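You operate a simulated robot arm through the tools that you are given. There is no shell and no other tool. Be economical: measure what you need, move in short steps, check, and stop when the job is done.

Carry out the task below with a simulated robot arm. There is one attempt and no reset: what you move stays moved.

TASK
Stack the green can from the middle of the grey table on top of the red can.
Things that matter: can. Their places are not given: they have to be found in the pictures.

It is judged by the outcome, as a careful person would: the job done as asked, and still so three seconds after it is handed in. It fails if anything else is knocked over, pushed out of place, dropped, spilled or broken.

THE ROBOT
A 6-joint arm with a two-finger parallel gripper, fixed in place. Base frame: the origin is at the foot of the arm, x ahead of it, y to its left, z up; the work surface is at about z = -0.004. Lengths are in m, angles in degrees, forces in N, time in s.
With the tool pointing down near the work surface it reaches from about 0.14 to 0.6 m from the base axis. Its first joint turns from -66.0 to 66.0 degrees. Payload 2.1 kg.
Tool frame: the origin (TCP) lies between the finger pads and is the grasp point; the fingertips stand 0.03 m ahead of it; z points along the fingers, y is the line along which they close. The gripper opens to 0.094 m. The fingers are 0.028 m wide and 0.01 m thick; the gripper's body (0.05 by 0.096 m) begins 0.055 m behind the TCP.
Orientation is told as [roll, pitch, yaw] about the base's x, y, z axes, in that order, counted from this pose: with the fingers straight down and closing along the base's y, the tool's x points along the base's -x, its y along +y and its z along -z.

THE INTERFACE
- The arm moves only by the tool play_rows. Its argument "motion" is a list of rows, each a list of 7 numbers: the shift along the tool's x, y, z in m, then the turn, a rotation vector about the tool's x, y, z in degrees, then the closure, from 0 (fully open) to 1 (shut). In form: [[tx, ty, tz, rx, ry, rz, jaw], ...]. A call has 1 to 10 rows; each row shifts and turns the commanded pose from where the row before left it, along the tool's axes as they then stand. A row lasts 0.2 s, in which the tool goes at most 0.05 m and 8.6 degrees; a call with a longer step from one row to the next is refused whole, and so is a gripper value outside its range. A pose out of reach is approached as far as the arm can. The call stops where the force on the tool passes 40 N (or 10 N more than at its start, if that is more) or the arm is blocked; 0.2 s more then pass. The fingers move at their own pace (about 0.072 m/s each) and stop on an object; they squeeze with about 36 N. The grip force told is the motor's: it shows also when the fingers shut on nothing. Time passes only in rows, and 0.2 s behind the last, so rows that do not move let the fingers close. It gives the time, the measured TCP pose, the force on the tool (base axes), the opening and the grip force at its end, in the units of the frame above (readings bear some noise), and new pictures: "pictures" is both (left out), scene, wrist or none.
- Cameras (640 x 400 px; columns grow to the right, rows downward): "scene" is fixed at [0.0569, -0.3773, 0.4737]; the picture's right is [0.73, -0.69, 0.00], its down [-0.46, -0.49, -0.74] and it looks along [0.51, 0.54, -0.68] (base axes); focal length 214 px, centre (320, 200). "wrist" rides on the gripper at [-0.037, 0, -0.058] in the tool frame; the picture's right is [0.00, -1.00, 0.00], its down [0.97, 0.00, -0.24] and it looks along [0.24, 0.00, 0.97] (tool axes); focal length 218 px, centre (320, 200).
- locate(camera, pixels): there is no depth. For up to 12 entries [column, row, z] of the newest picture of that camera ("zoom" is the newest enlarged one), the place [x, y] in the base frame at which the ray of that pixel passes the height z, good to about 0.003 m. No time passes.
- close_up(camera, box): a new picture of the part [left, top, right, bottom] of that camera's present view, enlarged. No time passes.
- close_job(): hands the job in; it is judged then, once.

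Work in short steps. Measure before you move; look again where a grasp or a placing could have gone wrong, and mend it. You have 60 turns and 120 pictures in all, the two below and enlarged ones among them. Open the gripper and draw the arm clear of the work before you hand the job in, unless the task says otherwise; then end with one line.

The tools are called by a JSON object that holds its "method" and its "body". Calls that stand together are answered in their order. play_rows: Moves the arm, as the interface text tells. Its arguments: {"type":"object","properties":{"motion":{"type":"array"},"pictures":{"type":"string","enum":["both","scene","wrist","none"]}},"required":["motion"]} The other tools are called the same way: locate (camera, pixels) gives the place at which the rays of pixels pass given heights; close_up (camera, box) takes an enlarged picture of a part of a camera's view; close_job () hands the job in.

At the start:

```text
clock: 0.0
tool_pos: [0.2374, -0.1105, 0.3572]
orientation: [-0.1, 0.0, 0.0]
contact_force: [0.3, -0.3, 0.1]
gripper_width: 0.094
grip_force: 0.1
```

scene: 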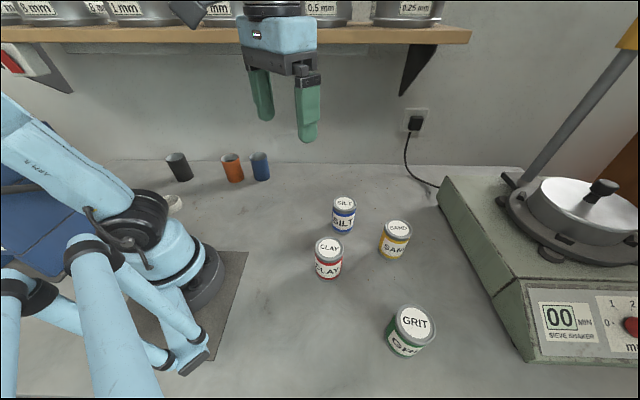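
wrist: 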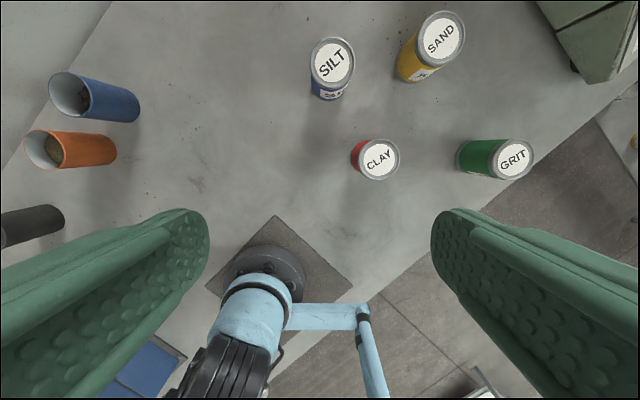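

The green can (GRIT) has its lid at about (413,322) in the scene, and the red one (CLAY) at about (328,247). I'll enlarge that part of the picture to measure them.

{"method": "close_up", "body": {"camera": "scene", "box": [280, 180, 480, 370]}}

{"method": "close_up", "body": {"camera": "wrist", "box": [300, 100, 560, 220]}}

```text
2.11 times, centred on (380, 275) of scene
```

zoom: 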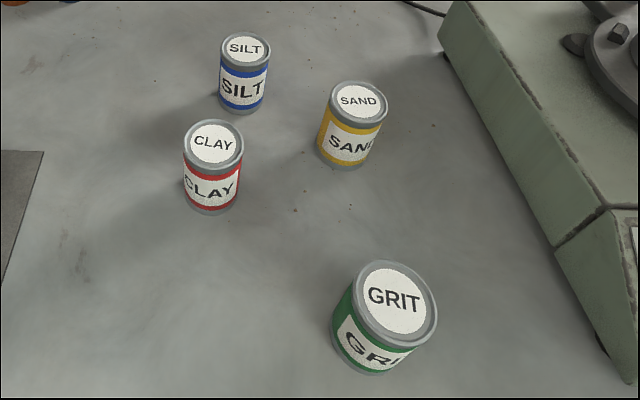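

```text
2.46 times, centred on (430, 160) of wrist
```

zoom: 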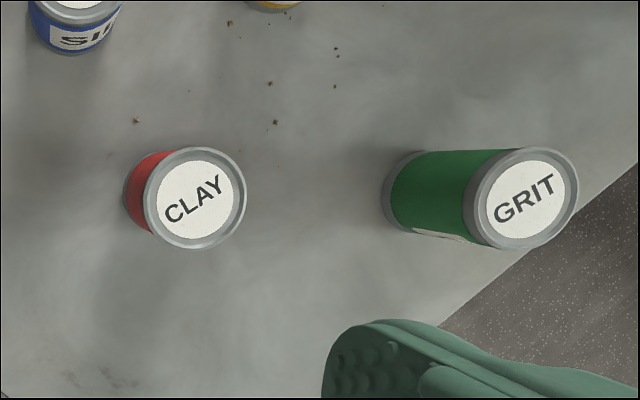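

{"method": "locate", "body": {"camera": "scene", "pixels": [[329.3, 247.5, 0.05], [329.3, 247.5, 0.06], [329.3, 247.5, 0.07], [416, 323, 0.05], [416, 323, 0.06], [416, 323, 0.07], [343.5, 203, 0.06], [397.5, 227, 0.06]]}}

{"method": "locate", "body": {"camera": "wrist", "pixels": [[379.2, 159.2, 0.05], [379.2, 159.2, 0.06], [379.2, 159.2, 0.07], [512.5, 159.2, 0.05], [512.5, 159.2, 0.06], [512.5, 159.2, 0.07], [495, 158, 0.06], [534, 158, 0.06], [359, 159, 0.06], [400, 159, 0.06]]}}

```text
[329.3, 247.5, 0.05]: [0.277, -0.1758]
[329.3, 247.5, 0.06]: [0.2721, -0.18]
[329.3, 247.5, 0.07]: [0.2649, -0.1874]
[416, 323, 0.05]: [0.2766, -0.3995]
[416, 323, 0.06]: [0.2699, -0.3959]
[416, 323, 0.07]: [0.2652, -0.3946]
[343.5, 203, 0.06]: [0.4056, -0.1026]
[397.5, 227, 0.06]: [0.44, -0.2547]
```

```text
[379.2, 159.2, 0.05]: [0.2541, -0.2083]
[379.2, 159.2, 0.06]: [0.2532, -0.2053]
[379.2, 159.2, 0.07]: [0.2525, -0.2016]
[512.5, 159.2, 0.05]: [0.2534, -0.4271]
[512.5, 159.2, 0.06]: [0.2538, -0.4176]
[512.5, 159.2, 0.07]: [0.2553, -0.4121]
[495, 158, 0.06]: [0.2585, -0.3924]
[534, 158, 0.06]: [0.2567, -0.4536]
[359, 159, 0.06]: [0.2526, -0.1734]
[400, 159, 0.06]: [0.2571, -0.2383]
```

Both views together put the lids at z of about 0.09: CLAY near (0.2555,-0.196) and GRIT near (0.2555,-0.394), each about 0.06 across. I'll move above GRIT at a safe height and check.

{"method": "play_rows", "body": {"motion": [[-0.003, -0.0405, 0, 0, 0, 0, 0], [-0.003, -0.0405, 0, 0, 0, 0, 0], [-0.003, -0.0405, 0, 0, 0, 0, 0], [-0.003, -0.0405, 0, 0, 0, 0, 0], [-0.003, -0.0405, 0.03, 0, 0, 0, 0], [-0.003, -0.0405, 0.03, 0, 0, 0, 0], [0, -0.0405, 0.03, 0, 0, 0, 0], [0, 0, 0.03, 0, 0, 0, 0], [0, 0, 0, 0, 0, 0, 0]]}}

```text
refused: row 5 steps farther than a row can; nothing moved
```

{"method": "play_rows", "body": {"motion": [[-0.003, -0.0405, 0, 0, 0, 0, 0], [-0.003, -0.0405, 0, 0, 0, 0, 0], [-0.003, -0.0405, 0, 0, 0, 0, 0], [-0.003, -0.0405, 0, 0, 0, 0, 0], [-0.003, -0.0405, 0.025, 0, 0, 0, 0], [-0.003, -0.0405, 0.025, 0, 0, 0, 0], [0, -0.0405, 0.025, 0, 0, 0, 0], [0, 0, 0.045, 0, 0, 0, 0], [0, 0, 0, 0, 0, 0, 0]]}}

```text
clock: 2.0
tool_pos: [0.2532, -0.3973, 0.2368]
orientation: [-0.1, 0.0, 0.0]
contact_force: [0.4, -0.9, 0.0]
gripper_width: 0.0939
grip_force: 0.0
```

scene: 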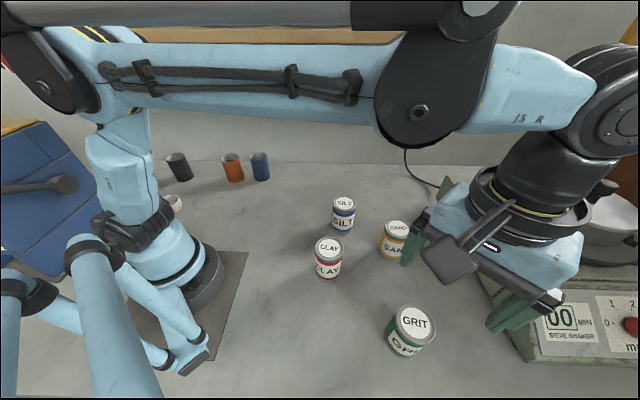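
wrist: 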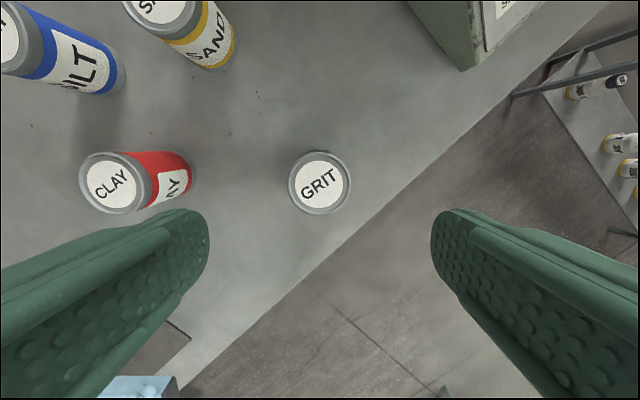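

GRIT's lid is centred between the fingers at wrist (320,182), which gives (0.2565,-0.397), and its diameter is about 0.06 against the 0.094 opening. I'll go down to z of about 0.06 and then check before closing.

{"method": "play_rows", "body": {"motion": [[-0.0035, 0, 0.04, 0, 0, 0, 0], [0, 0, 0.04, 0, 0, 0, 0], [0, 0, 0.03, 0, 0, 0, 0], [0, 0, 0.03, 0, 0, 0, 0], [0, 0, 0.02, 0, 0, 0, 0], [0, 0, 0.016, 0, 0, 0, 0], [0, 0, 0, 0, 0, 0, 0]]}}

```text
clock: 3.6
tool_pos: [0.2585, -0.3953, 0.0599]
orientation: [-0.1, 0.0, -0.1]
contact_force: [0.0, -0.4, 0.0]
gripper_width: 0.094
grip_force: 0.0
```

scene: 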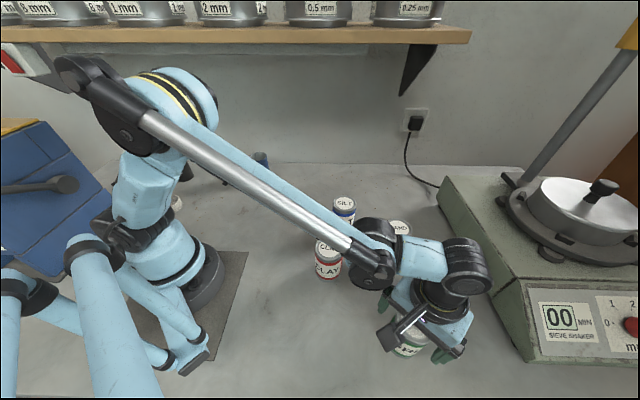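
wrist: 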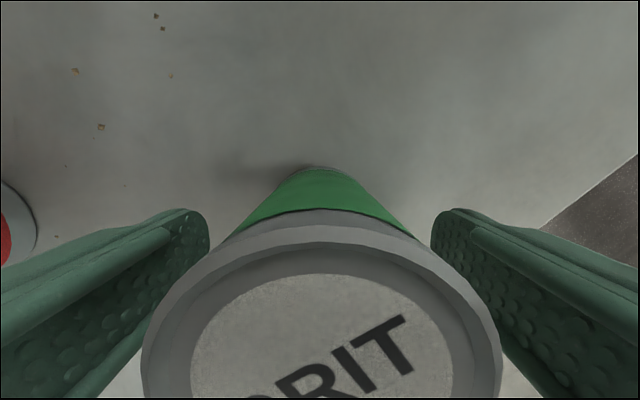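

The can is centred between the fingers, so I'll close on it.

{"method": "play_rows", "body": {"motion": [[0, 0, 0, 0, 0, 0, 1], [0, 0, 0, 0, 0, 0, 1], [0, 0, 0, 0, 0, 0, 1], [0, 0, 0, 0, 0, 0, 1], [0, 0, 0, 0, 0, 0, 1]], "pictures": "wrist"}}

```text
clock: 4.8
tool_pos: [0.2588, -0.3956, 0.0616]
orientation: [-0.1, 0.0, 0.1]
contact_force: [-0.5, 0.1, -0.6]
gripper_width: 0.0647
grip_force: 35.9
```

wrist: 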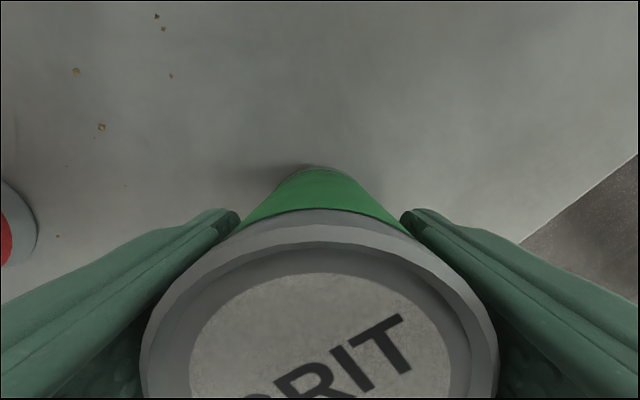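

I have the can at a width of 0.065 with 36 N. I'll lift it straight up and look.

{"method": "play_rows", "body": {"motion": [[0, 0, -0.015, 0, 0, 0, 1], [0, 0, -0.025, 0, 0, 0, 1], [0, 0, -0.03, 0, 0, 0, 1], [0, 0, -0.03, 0, 0, 0, 1], [0, 0, -0.03, 0, 0, 0, 1], [0, 0, -0.02, 0, 0, 0, 1], [0, 0, 0, 0, 0, 0, 1], [0, 0, 0, 0, 0, 0, 1]]}}

```text
clock: 6.6
tool_pos: [0.26, -0.3946, 0.2112]
orientation: [-0.1, 0.0, 0.1]
contact_force: [-0.4, 0.4, -4.1]
gripper_width: 0.0643
grip_force: 35.7
```

scene: 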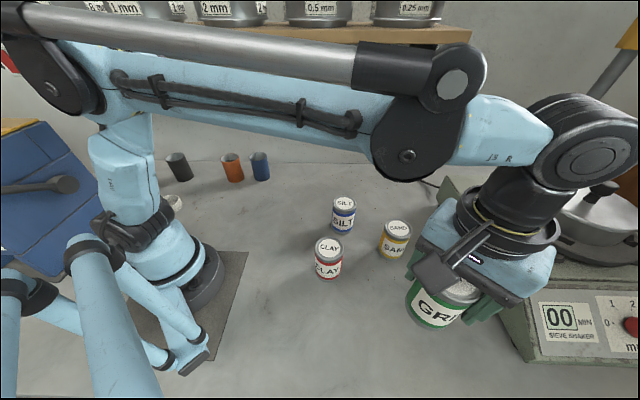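
wrist: 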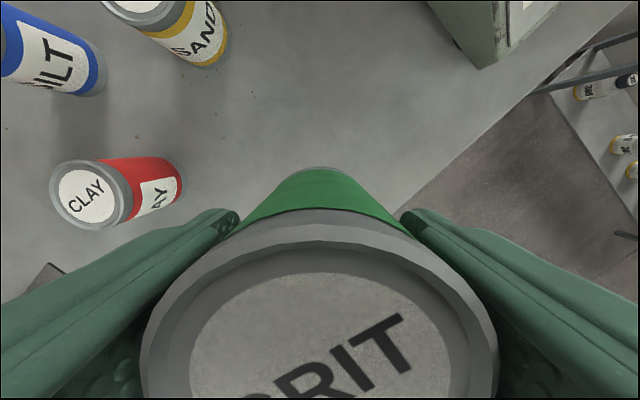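

The green can is held upright and its bottom is at z of about 0.146. CLAY now measures (0.256,-0.197) with its lid at about 0.089, so I'll carry the can over it at this height.

{"method": "play_rows", "body": {"motion": [[0.003, 0.015, 0, 0, 0, 0, 1], [0, 0.028, 0, 0, 0, 0, 1], [0, 0.028, 0, 0, 0, 0, 1], [0, 0.028, 0, 0, 0, 0, 1], [0, 0.028, 0, 0, 0, 0, 1], [0, 0.028, 0, 0, 0, 0, 1], [0, 0.027, 0, 0, 0, 0, 1], [0, 0.015, 0, 0, 0, 0, 1], [0, 0, 0, 0, 0, 0, 1], [0, 0, 0, 0, 0, 0, 1]]}}

```text
clock: 8.8
tool_pos: [0.2561, -0.1957, 0.213]
orientation: [-0.1, -0.1, 0.0]
contact_force: [-0.5, -0.2, -3.8]
gripper_width: 0.0632
grip_force: 35.7
```

scene: 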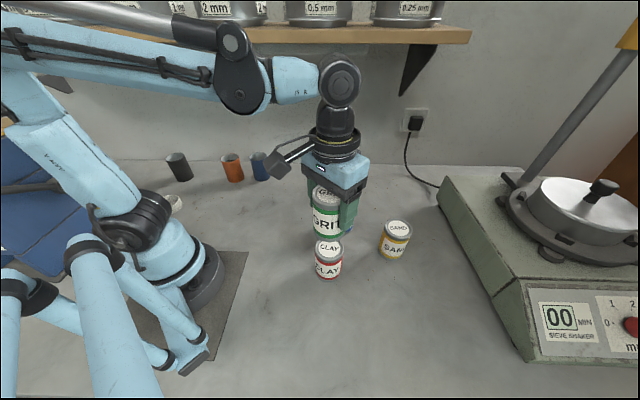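
wrist: 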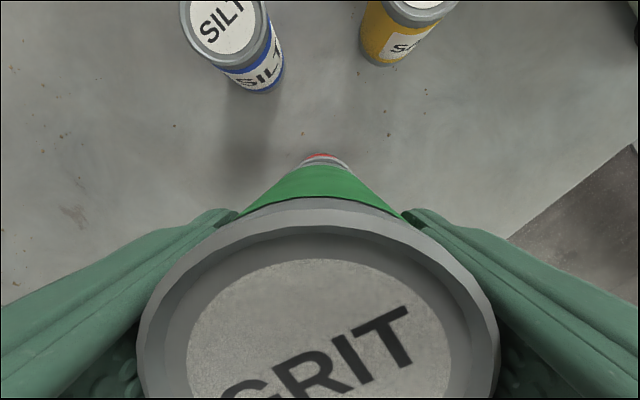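

The scene shows GRIT hovering over CLAY. I'll enlarge both views to check alignment and whether the can has tilted.

{"method": "close_up", "body": {"camera": "scene", "box": [270, 170, 390, 290]}}

{"method": "close_up", "body": {"camera": "wrist", "box": [240, 130, 400, 230]}}

```text
3.33 times, centred on (330, 230) of scene
```

zoom: 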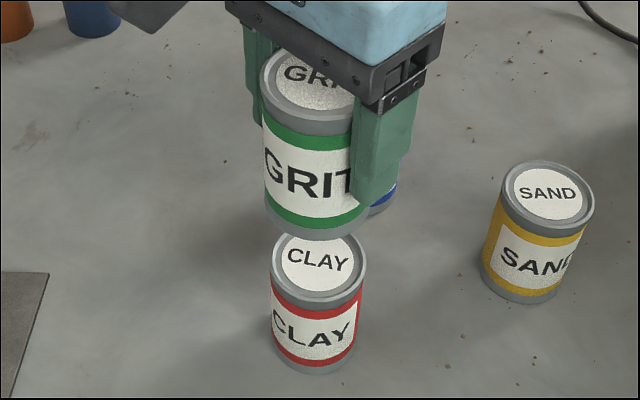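

```text
4.00 times, centred on (320, 180) of wrist
```

zoom: 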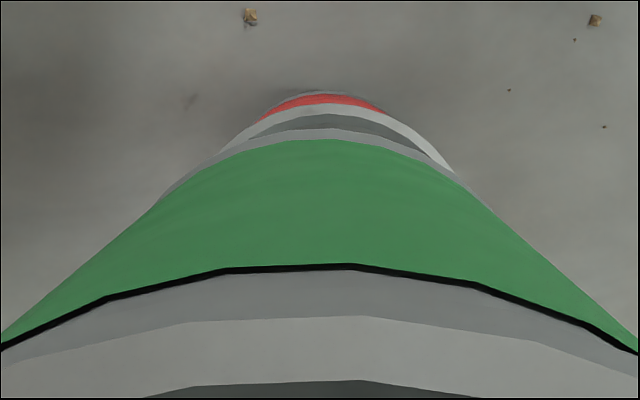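

There is a vertical gap of about 5 cm. GRIT sits roughly 2 mm too far toward +y (CLAY's rim shows more on the right in the wrist zoom). I'll shift it -2 mm in y, go down 35 mm and recheck with the smaller gap.

{"method": "play_rows", "body": {"motion": [[0, -0.002, 0.01, 0, 0, 0, 1], [0, 0, 0.015, 0, 0, 0, 1], [0, 0, 0.01, 0, 0, 0, 1], [0, 0, 0, 0, 0, 0, 1], [0, 0, 0, 0, 0, 0, 1]], "pictures": "none"}}

{"method": "close_up", "body": {"camera": "scene", "box": [290, 200, 370, 290]}}

{"method": "close_up", "body": {"camera": "wrist", "box": [240, 130, 400, 230]}}

```text
clock: 10.0
tool_pos: [0.2575, -0.199, 0.1758]
orientation: [-0.1, 0.0, 0.0]
contact_force: [0.6, 0.0, -3.4]
gripper_width: 0.063
grip_force: 36.3
```

```text
4.44 times, centred on (330, 245) of scene
```

zoom: 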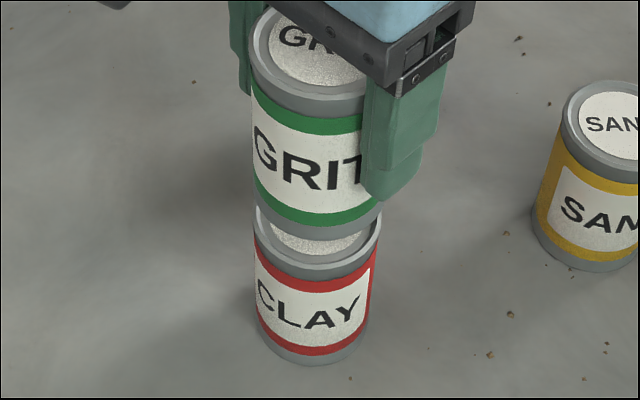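

```text
4.00 times, centred on (320, 180) of wrist
```

zoom: 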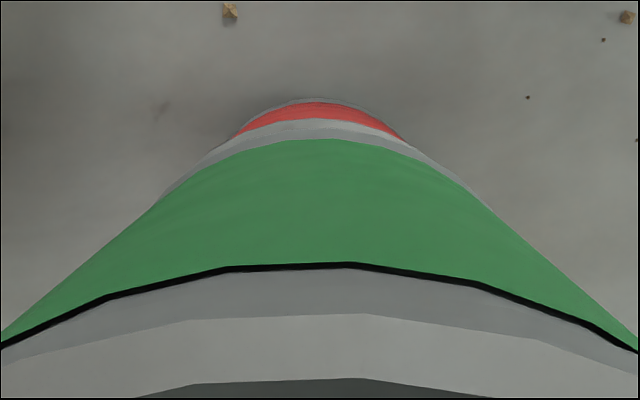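

GRIT and CLAY are now aligned within about 1 mm (centres at zoom columns 317 and 318), with a gap of about 2 cm. I'll lower gently toward contact.

{"method": "play_rows", "body": {"motion": [[-0.0005, -0.0005, 0.006, 0, 0, 0, 1], [0, 0, 0.005, 0, 0, 0, 1], [0, 0, 0.002, 0, 0, 0, 1], [0, 0, 0, 0, 0, 0, 1]], "pictures": "none"}}

{"method": "close_up", "body": {"camera": "scene", "box": [290, 200, 370, 290]}}

{"method": "close_up", "body": {"camera": "wrist", "box": [240, 130, 400, 230]}}

```text
clock: 11.0
tool_pos: [0.2574, -0.2007, 0.1649]
orientation: [-0.1, -0.1, 0.1]
contact_force: [-0.4, 0.2, -4.7]
gripper_width: 0.063
grip_force: 35.8
```

```text
4.44 times, centred on (330, 245) of scene
```

zoom: 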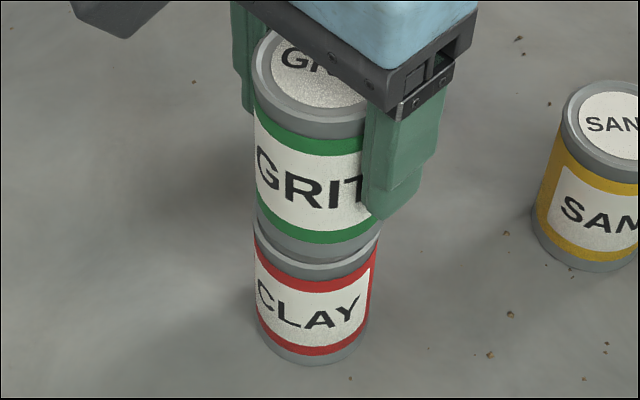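

```text
4.00 times, centred on (320, 180) of wrist
```

zoom: 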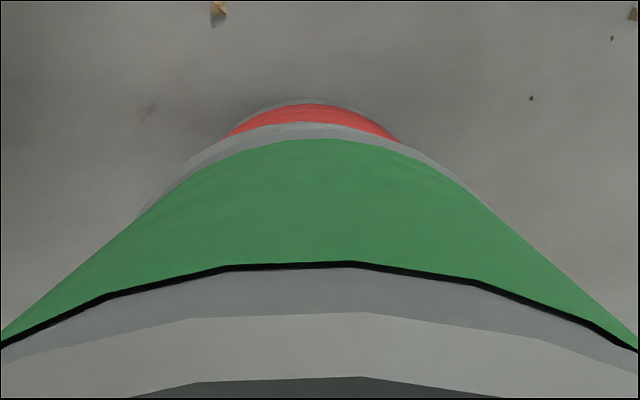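

GRIT is now about 1 mm too far toward -y (red arc centred near 313 in the wrist zoom), so I'll shift it back. Then I'll lower in small steps and watch the force.

{"method": "play_rows", "body": {"motion": [[0, 0.001, 0.003, 0, 0, 0, 1], [0, 0, 0.002, 0, 0, 0, 1], [0, 0, 0, 0, 0, 0, 1]], "pictures": "none"}}

{"method": "close_up", "body": {"camera": "scene", "box": [305, 230, 355, 270]}}

{"method": "close_up", "body": {"camera": "wrist", "box": [240, 130, 400, 230]}}

```text
clock: 11.8
tool_pos: [0.2583, -0.1999, 0.1587]
orientation: [-0.1, 0.0, 0.0]
contact_force: [0.2, -0.1, -4.5]
gripper_width: 0.0631
grip_force: 36.2
```

```text
10.00 times, centred on (330, 250) of scene
```

zoom: 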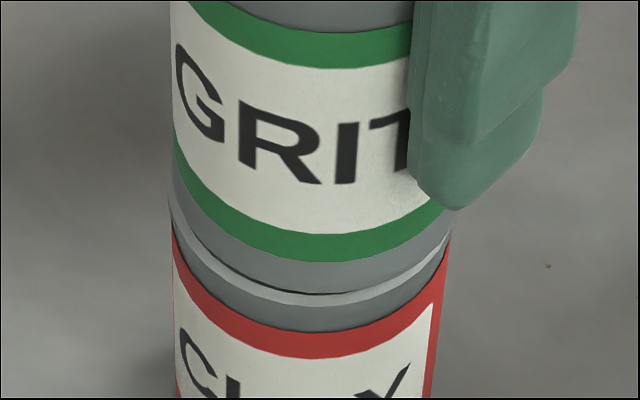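

```text
4.00 times, centred on (320, 180) of wrist
```

zoom: 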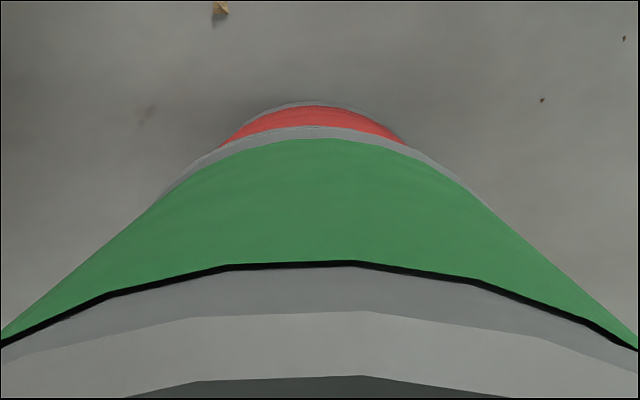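

The alignment is good and only a few millimetres of gap remain. I'll go down in 1 mm steps.

{"method": "play_rows", "body": {"motion": [[0, 0, 0.001, 0, 0, 0, 1], [0, 0, 0.001, 0, 0, 0, 1], [0, 0, 0, 0, 0, 0, 1]], "pictures": "none"}}

{"method": "close_up", "body": {"camera": "scene", "box": [305, 230, 355, 270]}}

```text
clock: 12.6
tool_pos: [0.2568, -0.1991, 0.1554]
orientation: [-0.1, 0.0, 0.1]
contact_force: [0.0, 0.4, -4.8]
gripper_width: 0.0628
grip_force: 36.1
```

```text
10.00 times, centred on (330, 250) of scene
```

zoom: 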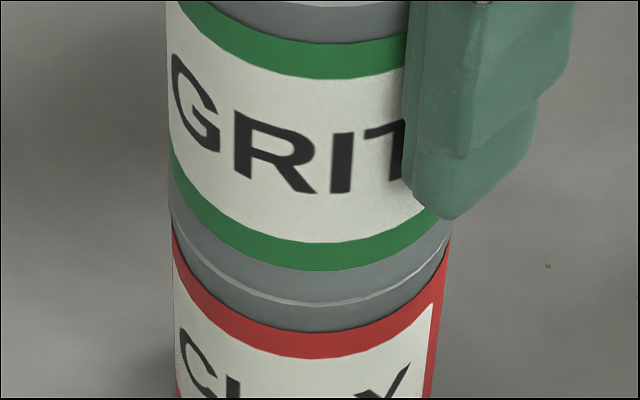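

It's nearly seated, with only a sliver of the red rim showing. I'll continue in 1 mm steps until the force changes.

{"method": "play_rows", "body": {"motion": [[0, 0, 0.001, 0, 0, 0, 1], [0, 0, 0, 0, 0, 0, 1]], "pictures": "none"}}

{"method": "close_up", "body": {"camera": "scene", "box": [305, 230, 355, 270]}}

```text
clock: 13.2
tool_pos: [0.2564, -0.1994, 0.1555]
orientation: [-0.1, 0.1, 0.0]
contact_force: [-5.0, 1.6, 20.6]
gripper_width: 0.063
grip_force: 35.0
```

```text
10.00 times, centred on (330, 250) of scene
```

zoom: 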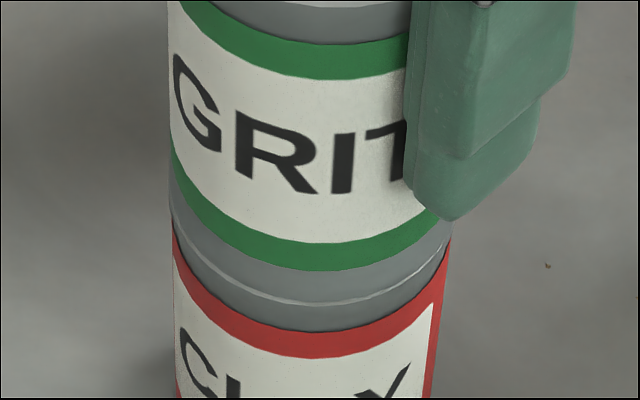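

Contact: the vertical force rose to +20 N. I'll ease off half a millimetre and open slowly.

{"method": "play_rows", "body": {"motion": [[0, 0, -0.0006, 0, 0, 0, 1], [0, 0, 0, 0, 0, 0, 0.3], [0, 0, 0, 0, 0, 0, 0.27], [0, 0, 0, 0, 0, 0, 0.2], [0, 0, 0, 0, 0, 0, 0.1], [0, 0, 0, 0, 0, 0, 0], [0, 0, 0, 0, 0, 0, 0]]}}

```text
clock: 14.8
tool_pos: [0.2566, -0.1985, 0.1571]
orientation: [-0.1, 0.0, -0.1]
contact_force: [0.1, -0.1, -0.7]
gripper_width: 0.0939
grip_force: 0.1
```

scene: 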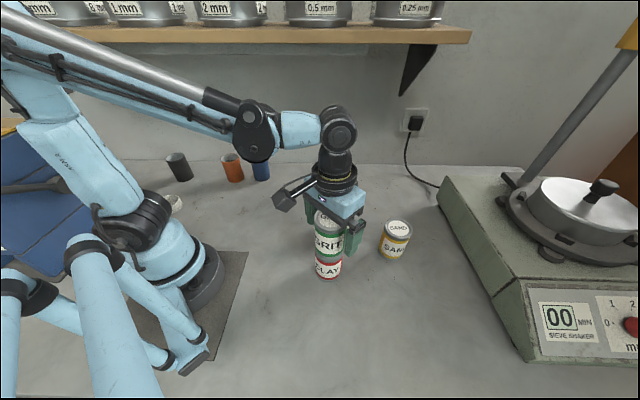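
wrist: 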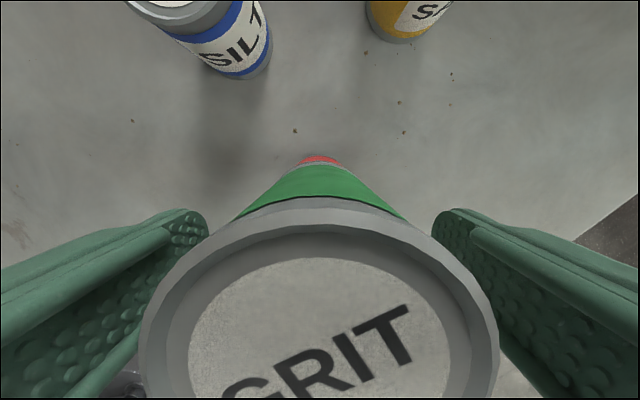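

The gripper is open with clearance on both sides, and the stack stands. I'll raise the arm straight up and then draw it away.

{"method": "play_rows", "body": {"motion": [[0, 0, -0.01, 0, 0, 0, 0], [0, 0, -0.025, 0, 0, 0, 0], [0, 0, -0.035, 0, 0, 0, 0], [0, 0, -0.04, 0, 0, 0, 0], [0, 0, -0.04, 0, 0, 0, 0], [0, 0.03, -0.02, 0, 0, 0, 0], [0, 0.04, 0, 0, 0, 0, 0], [0, 0.04, 0, 0, 0, 0, 0], [0, 0, 0, 0, 0, 0, 0]]}}

{"method": "close_up", "body": {"camera": "scene", "box": [280, 170, 380, 290]}}

```text
clock: 16.8
tool_pos: [0.2543, -0.091, 0.326]
orientation: [-0.1, 0.0, 0.0]
contact_force: [1.0, -0.4, 0.5]
gripper_width: 0.0939
grip_force: 0.1
```

scene: 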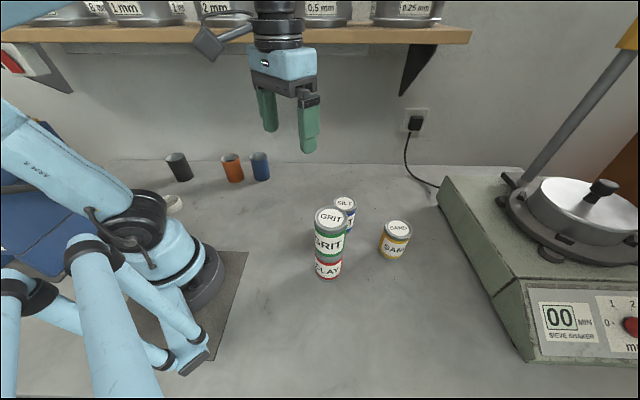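
wrist: 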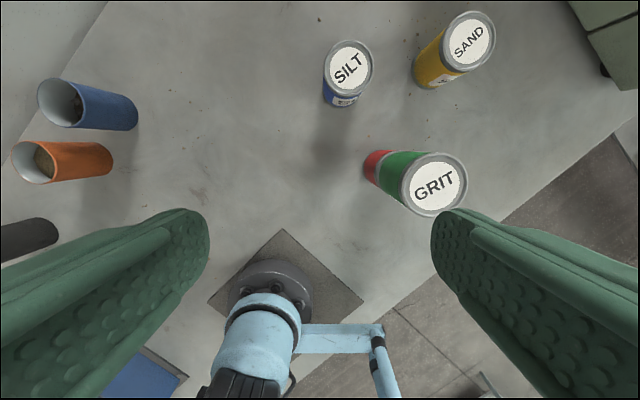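

```text
3.33 times, centred on (330, 230) of scene
```

zoom: 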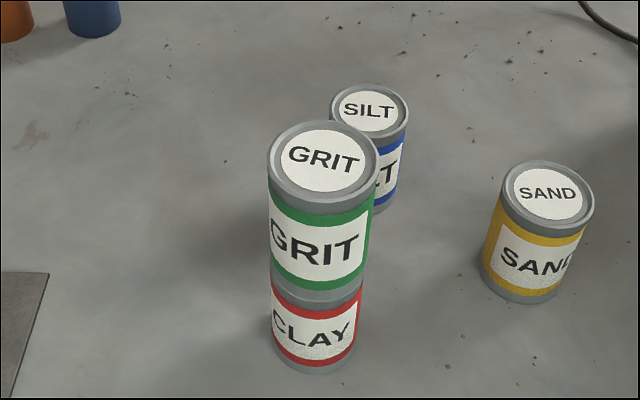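

The stack stands straight, the other cans haven't moved and the arm is clear, so I'm handing it in.

{"method": "close_job", "body": {}}

```text
The job is handed in.
```

The green can is stacked on the red can, standing straight in the last pictures; nothing else was disturbed, and the arm is clear with the gripper open.
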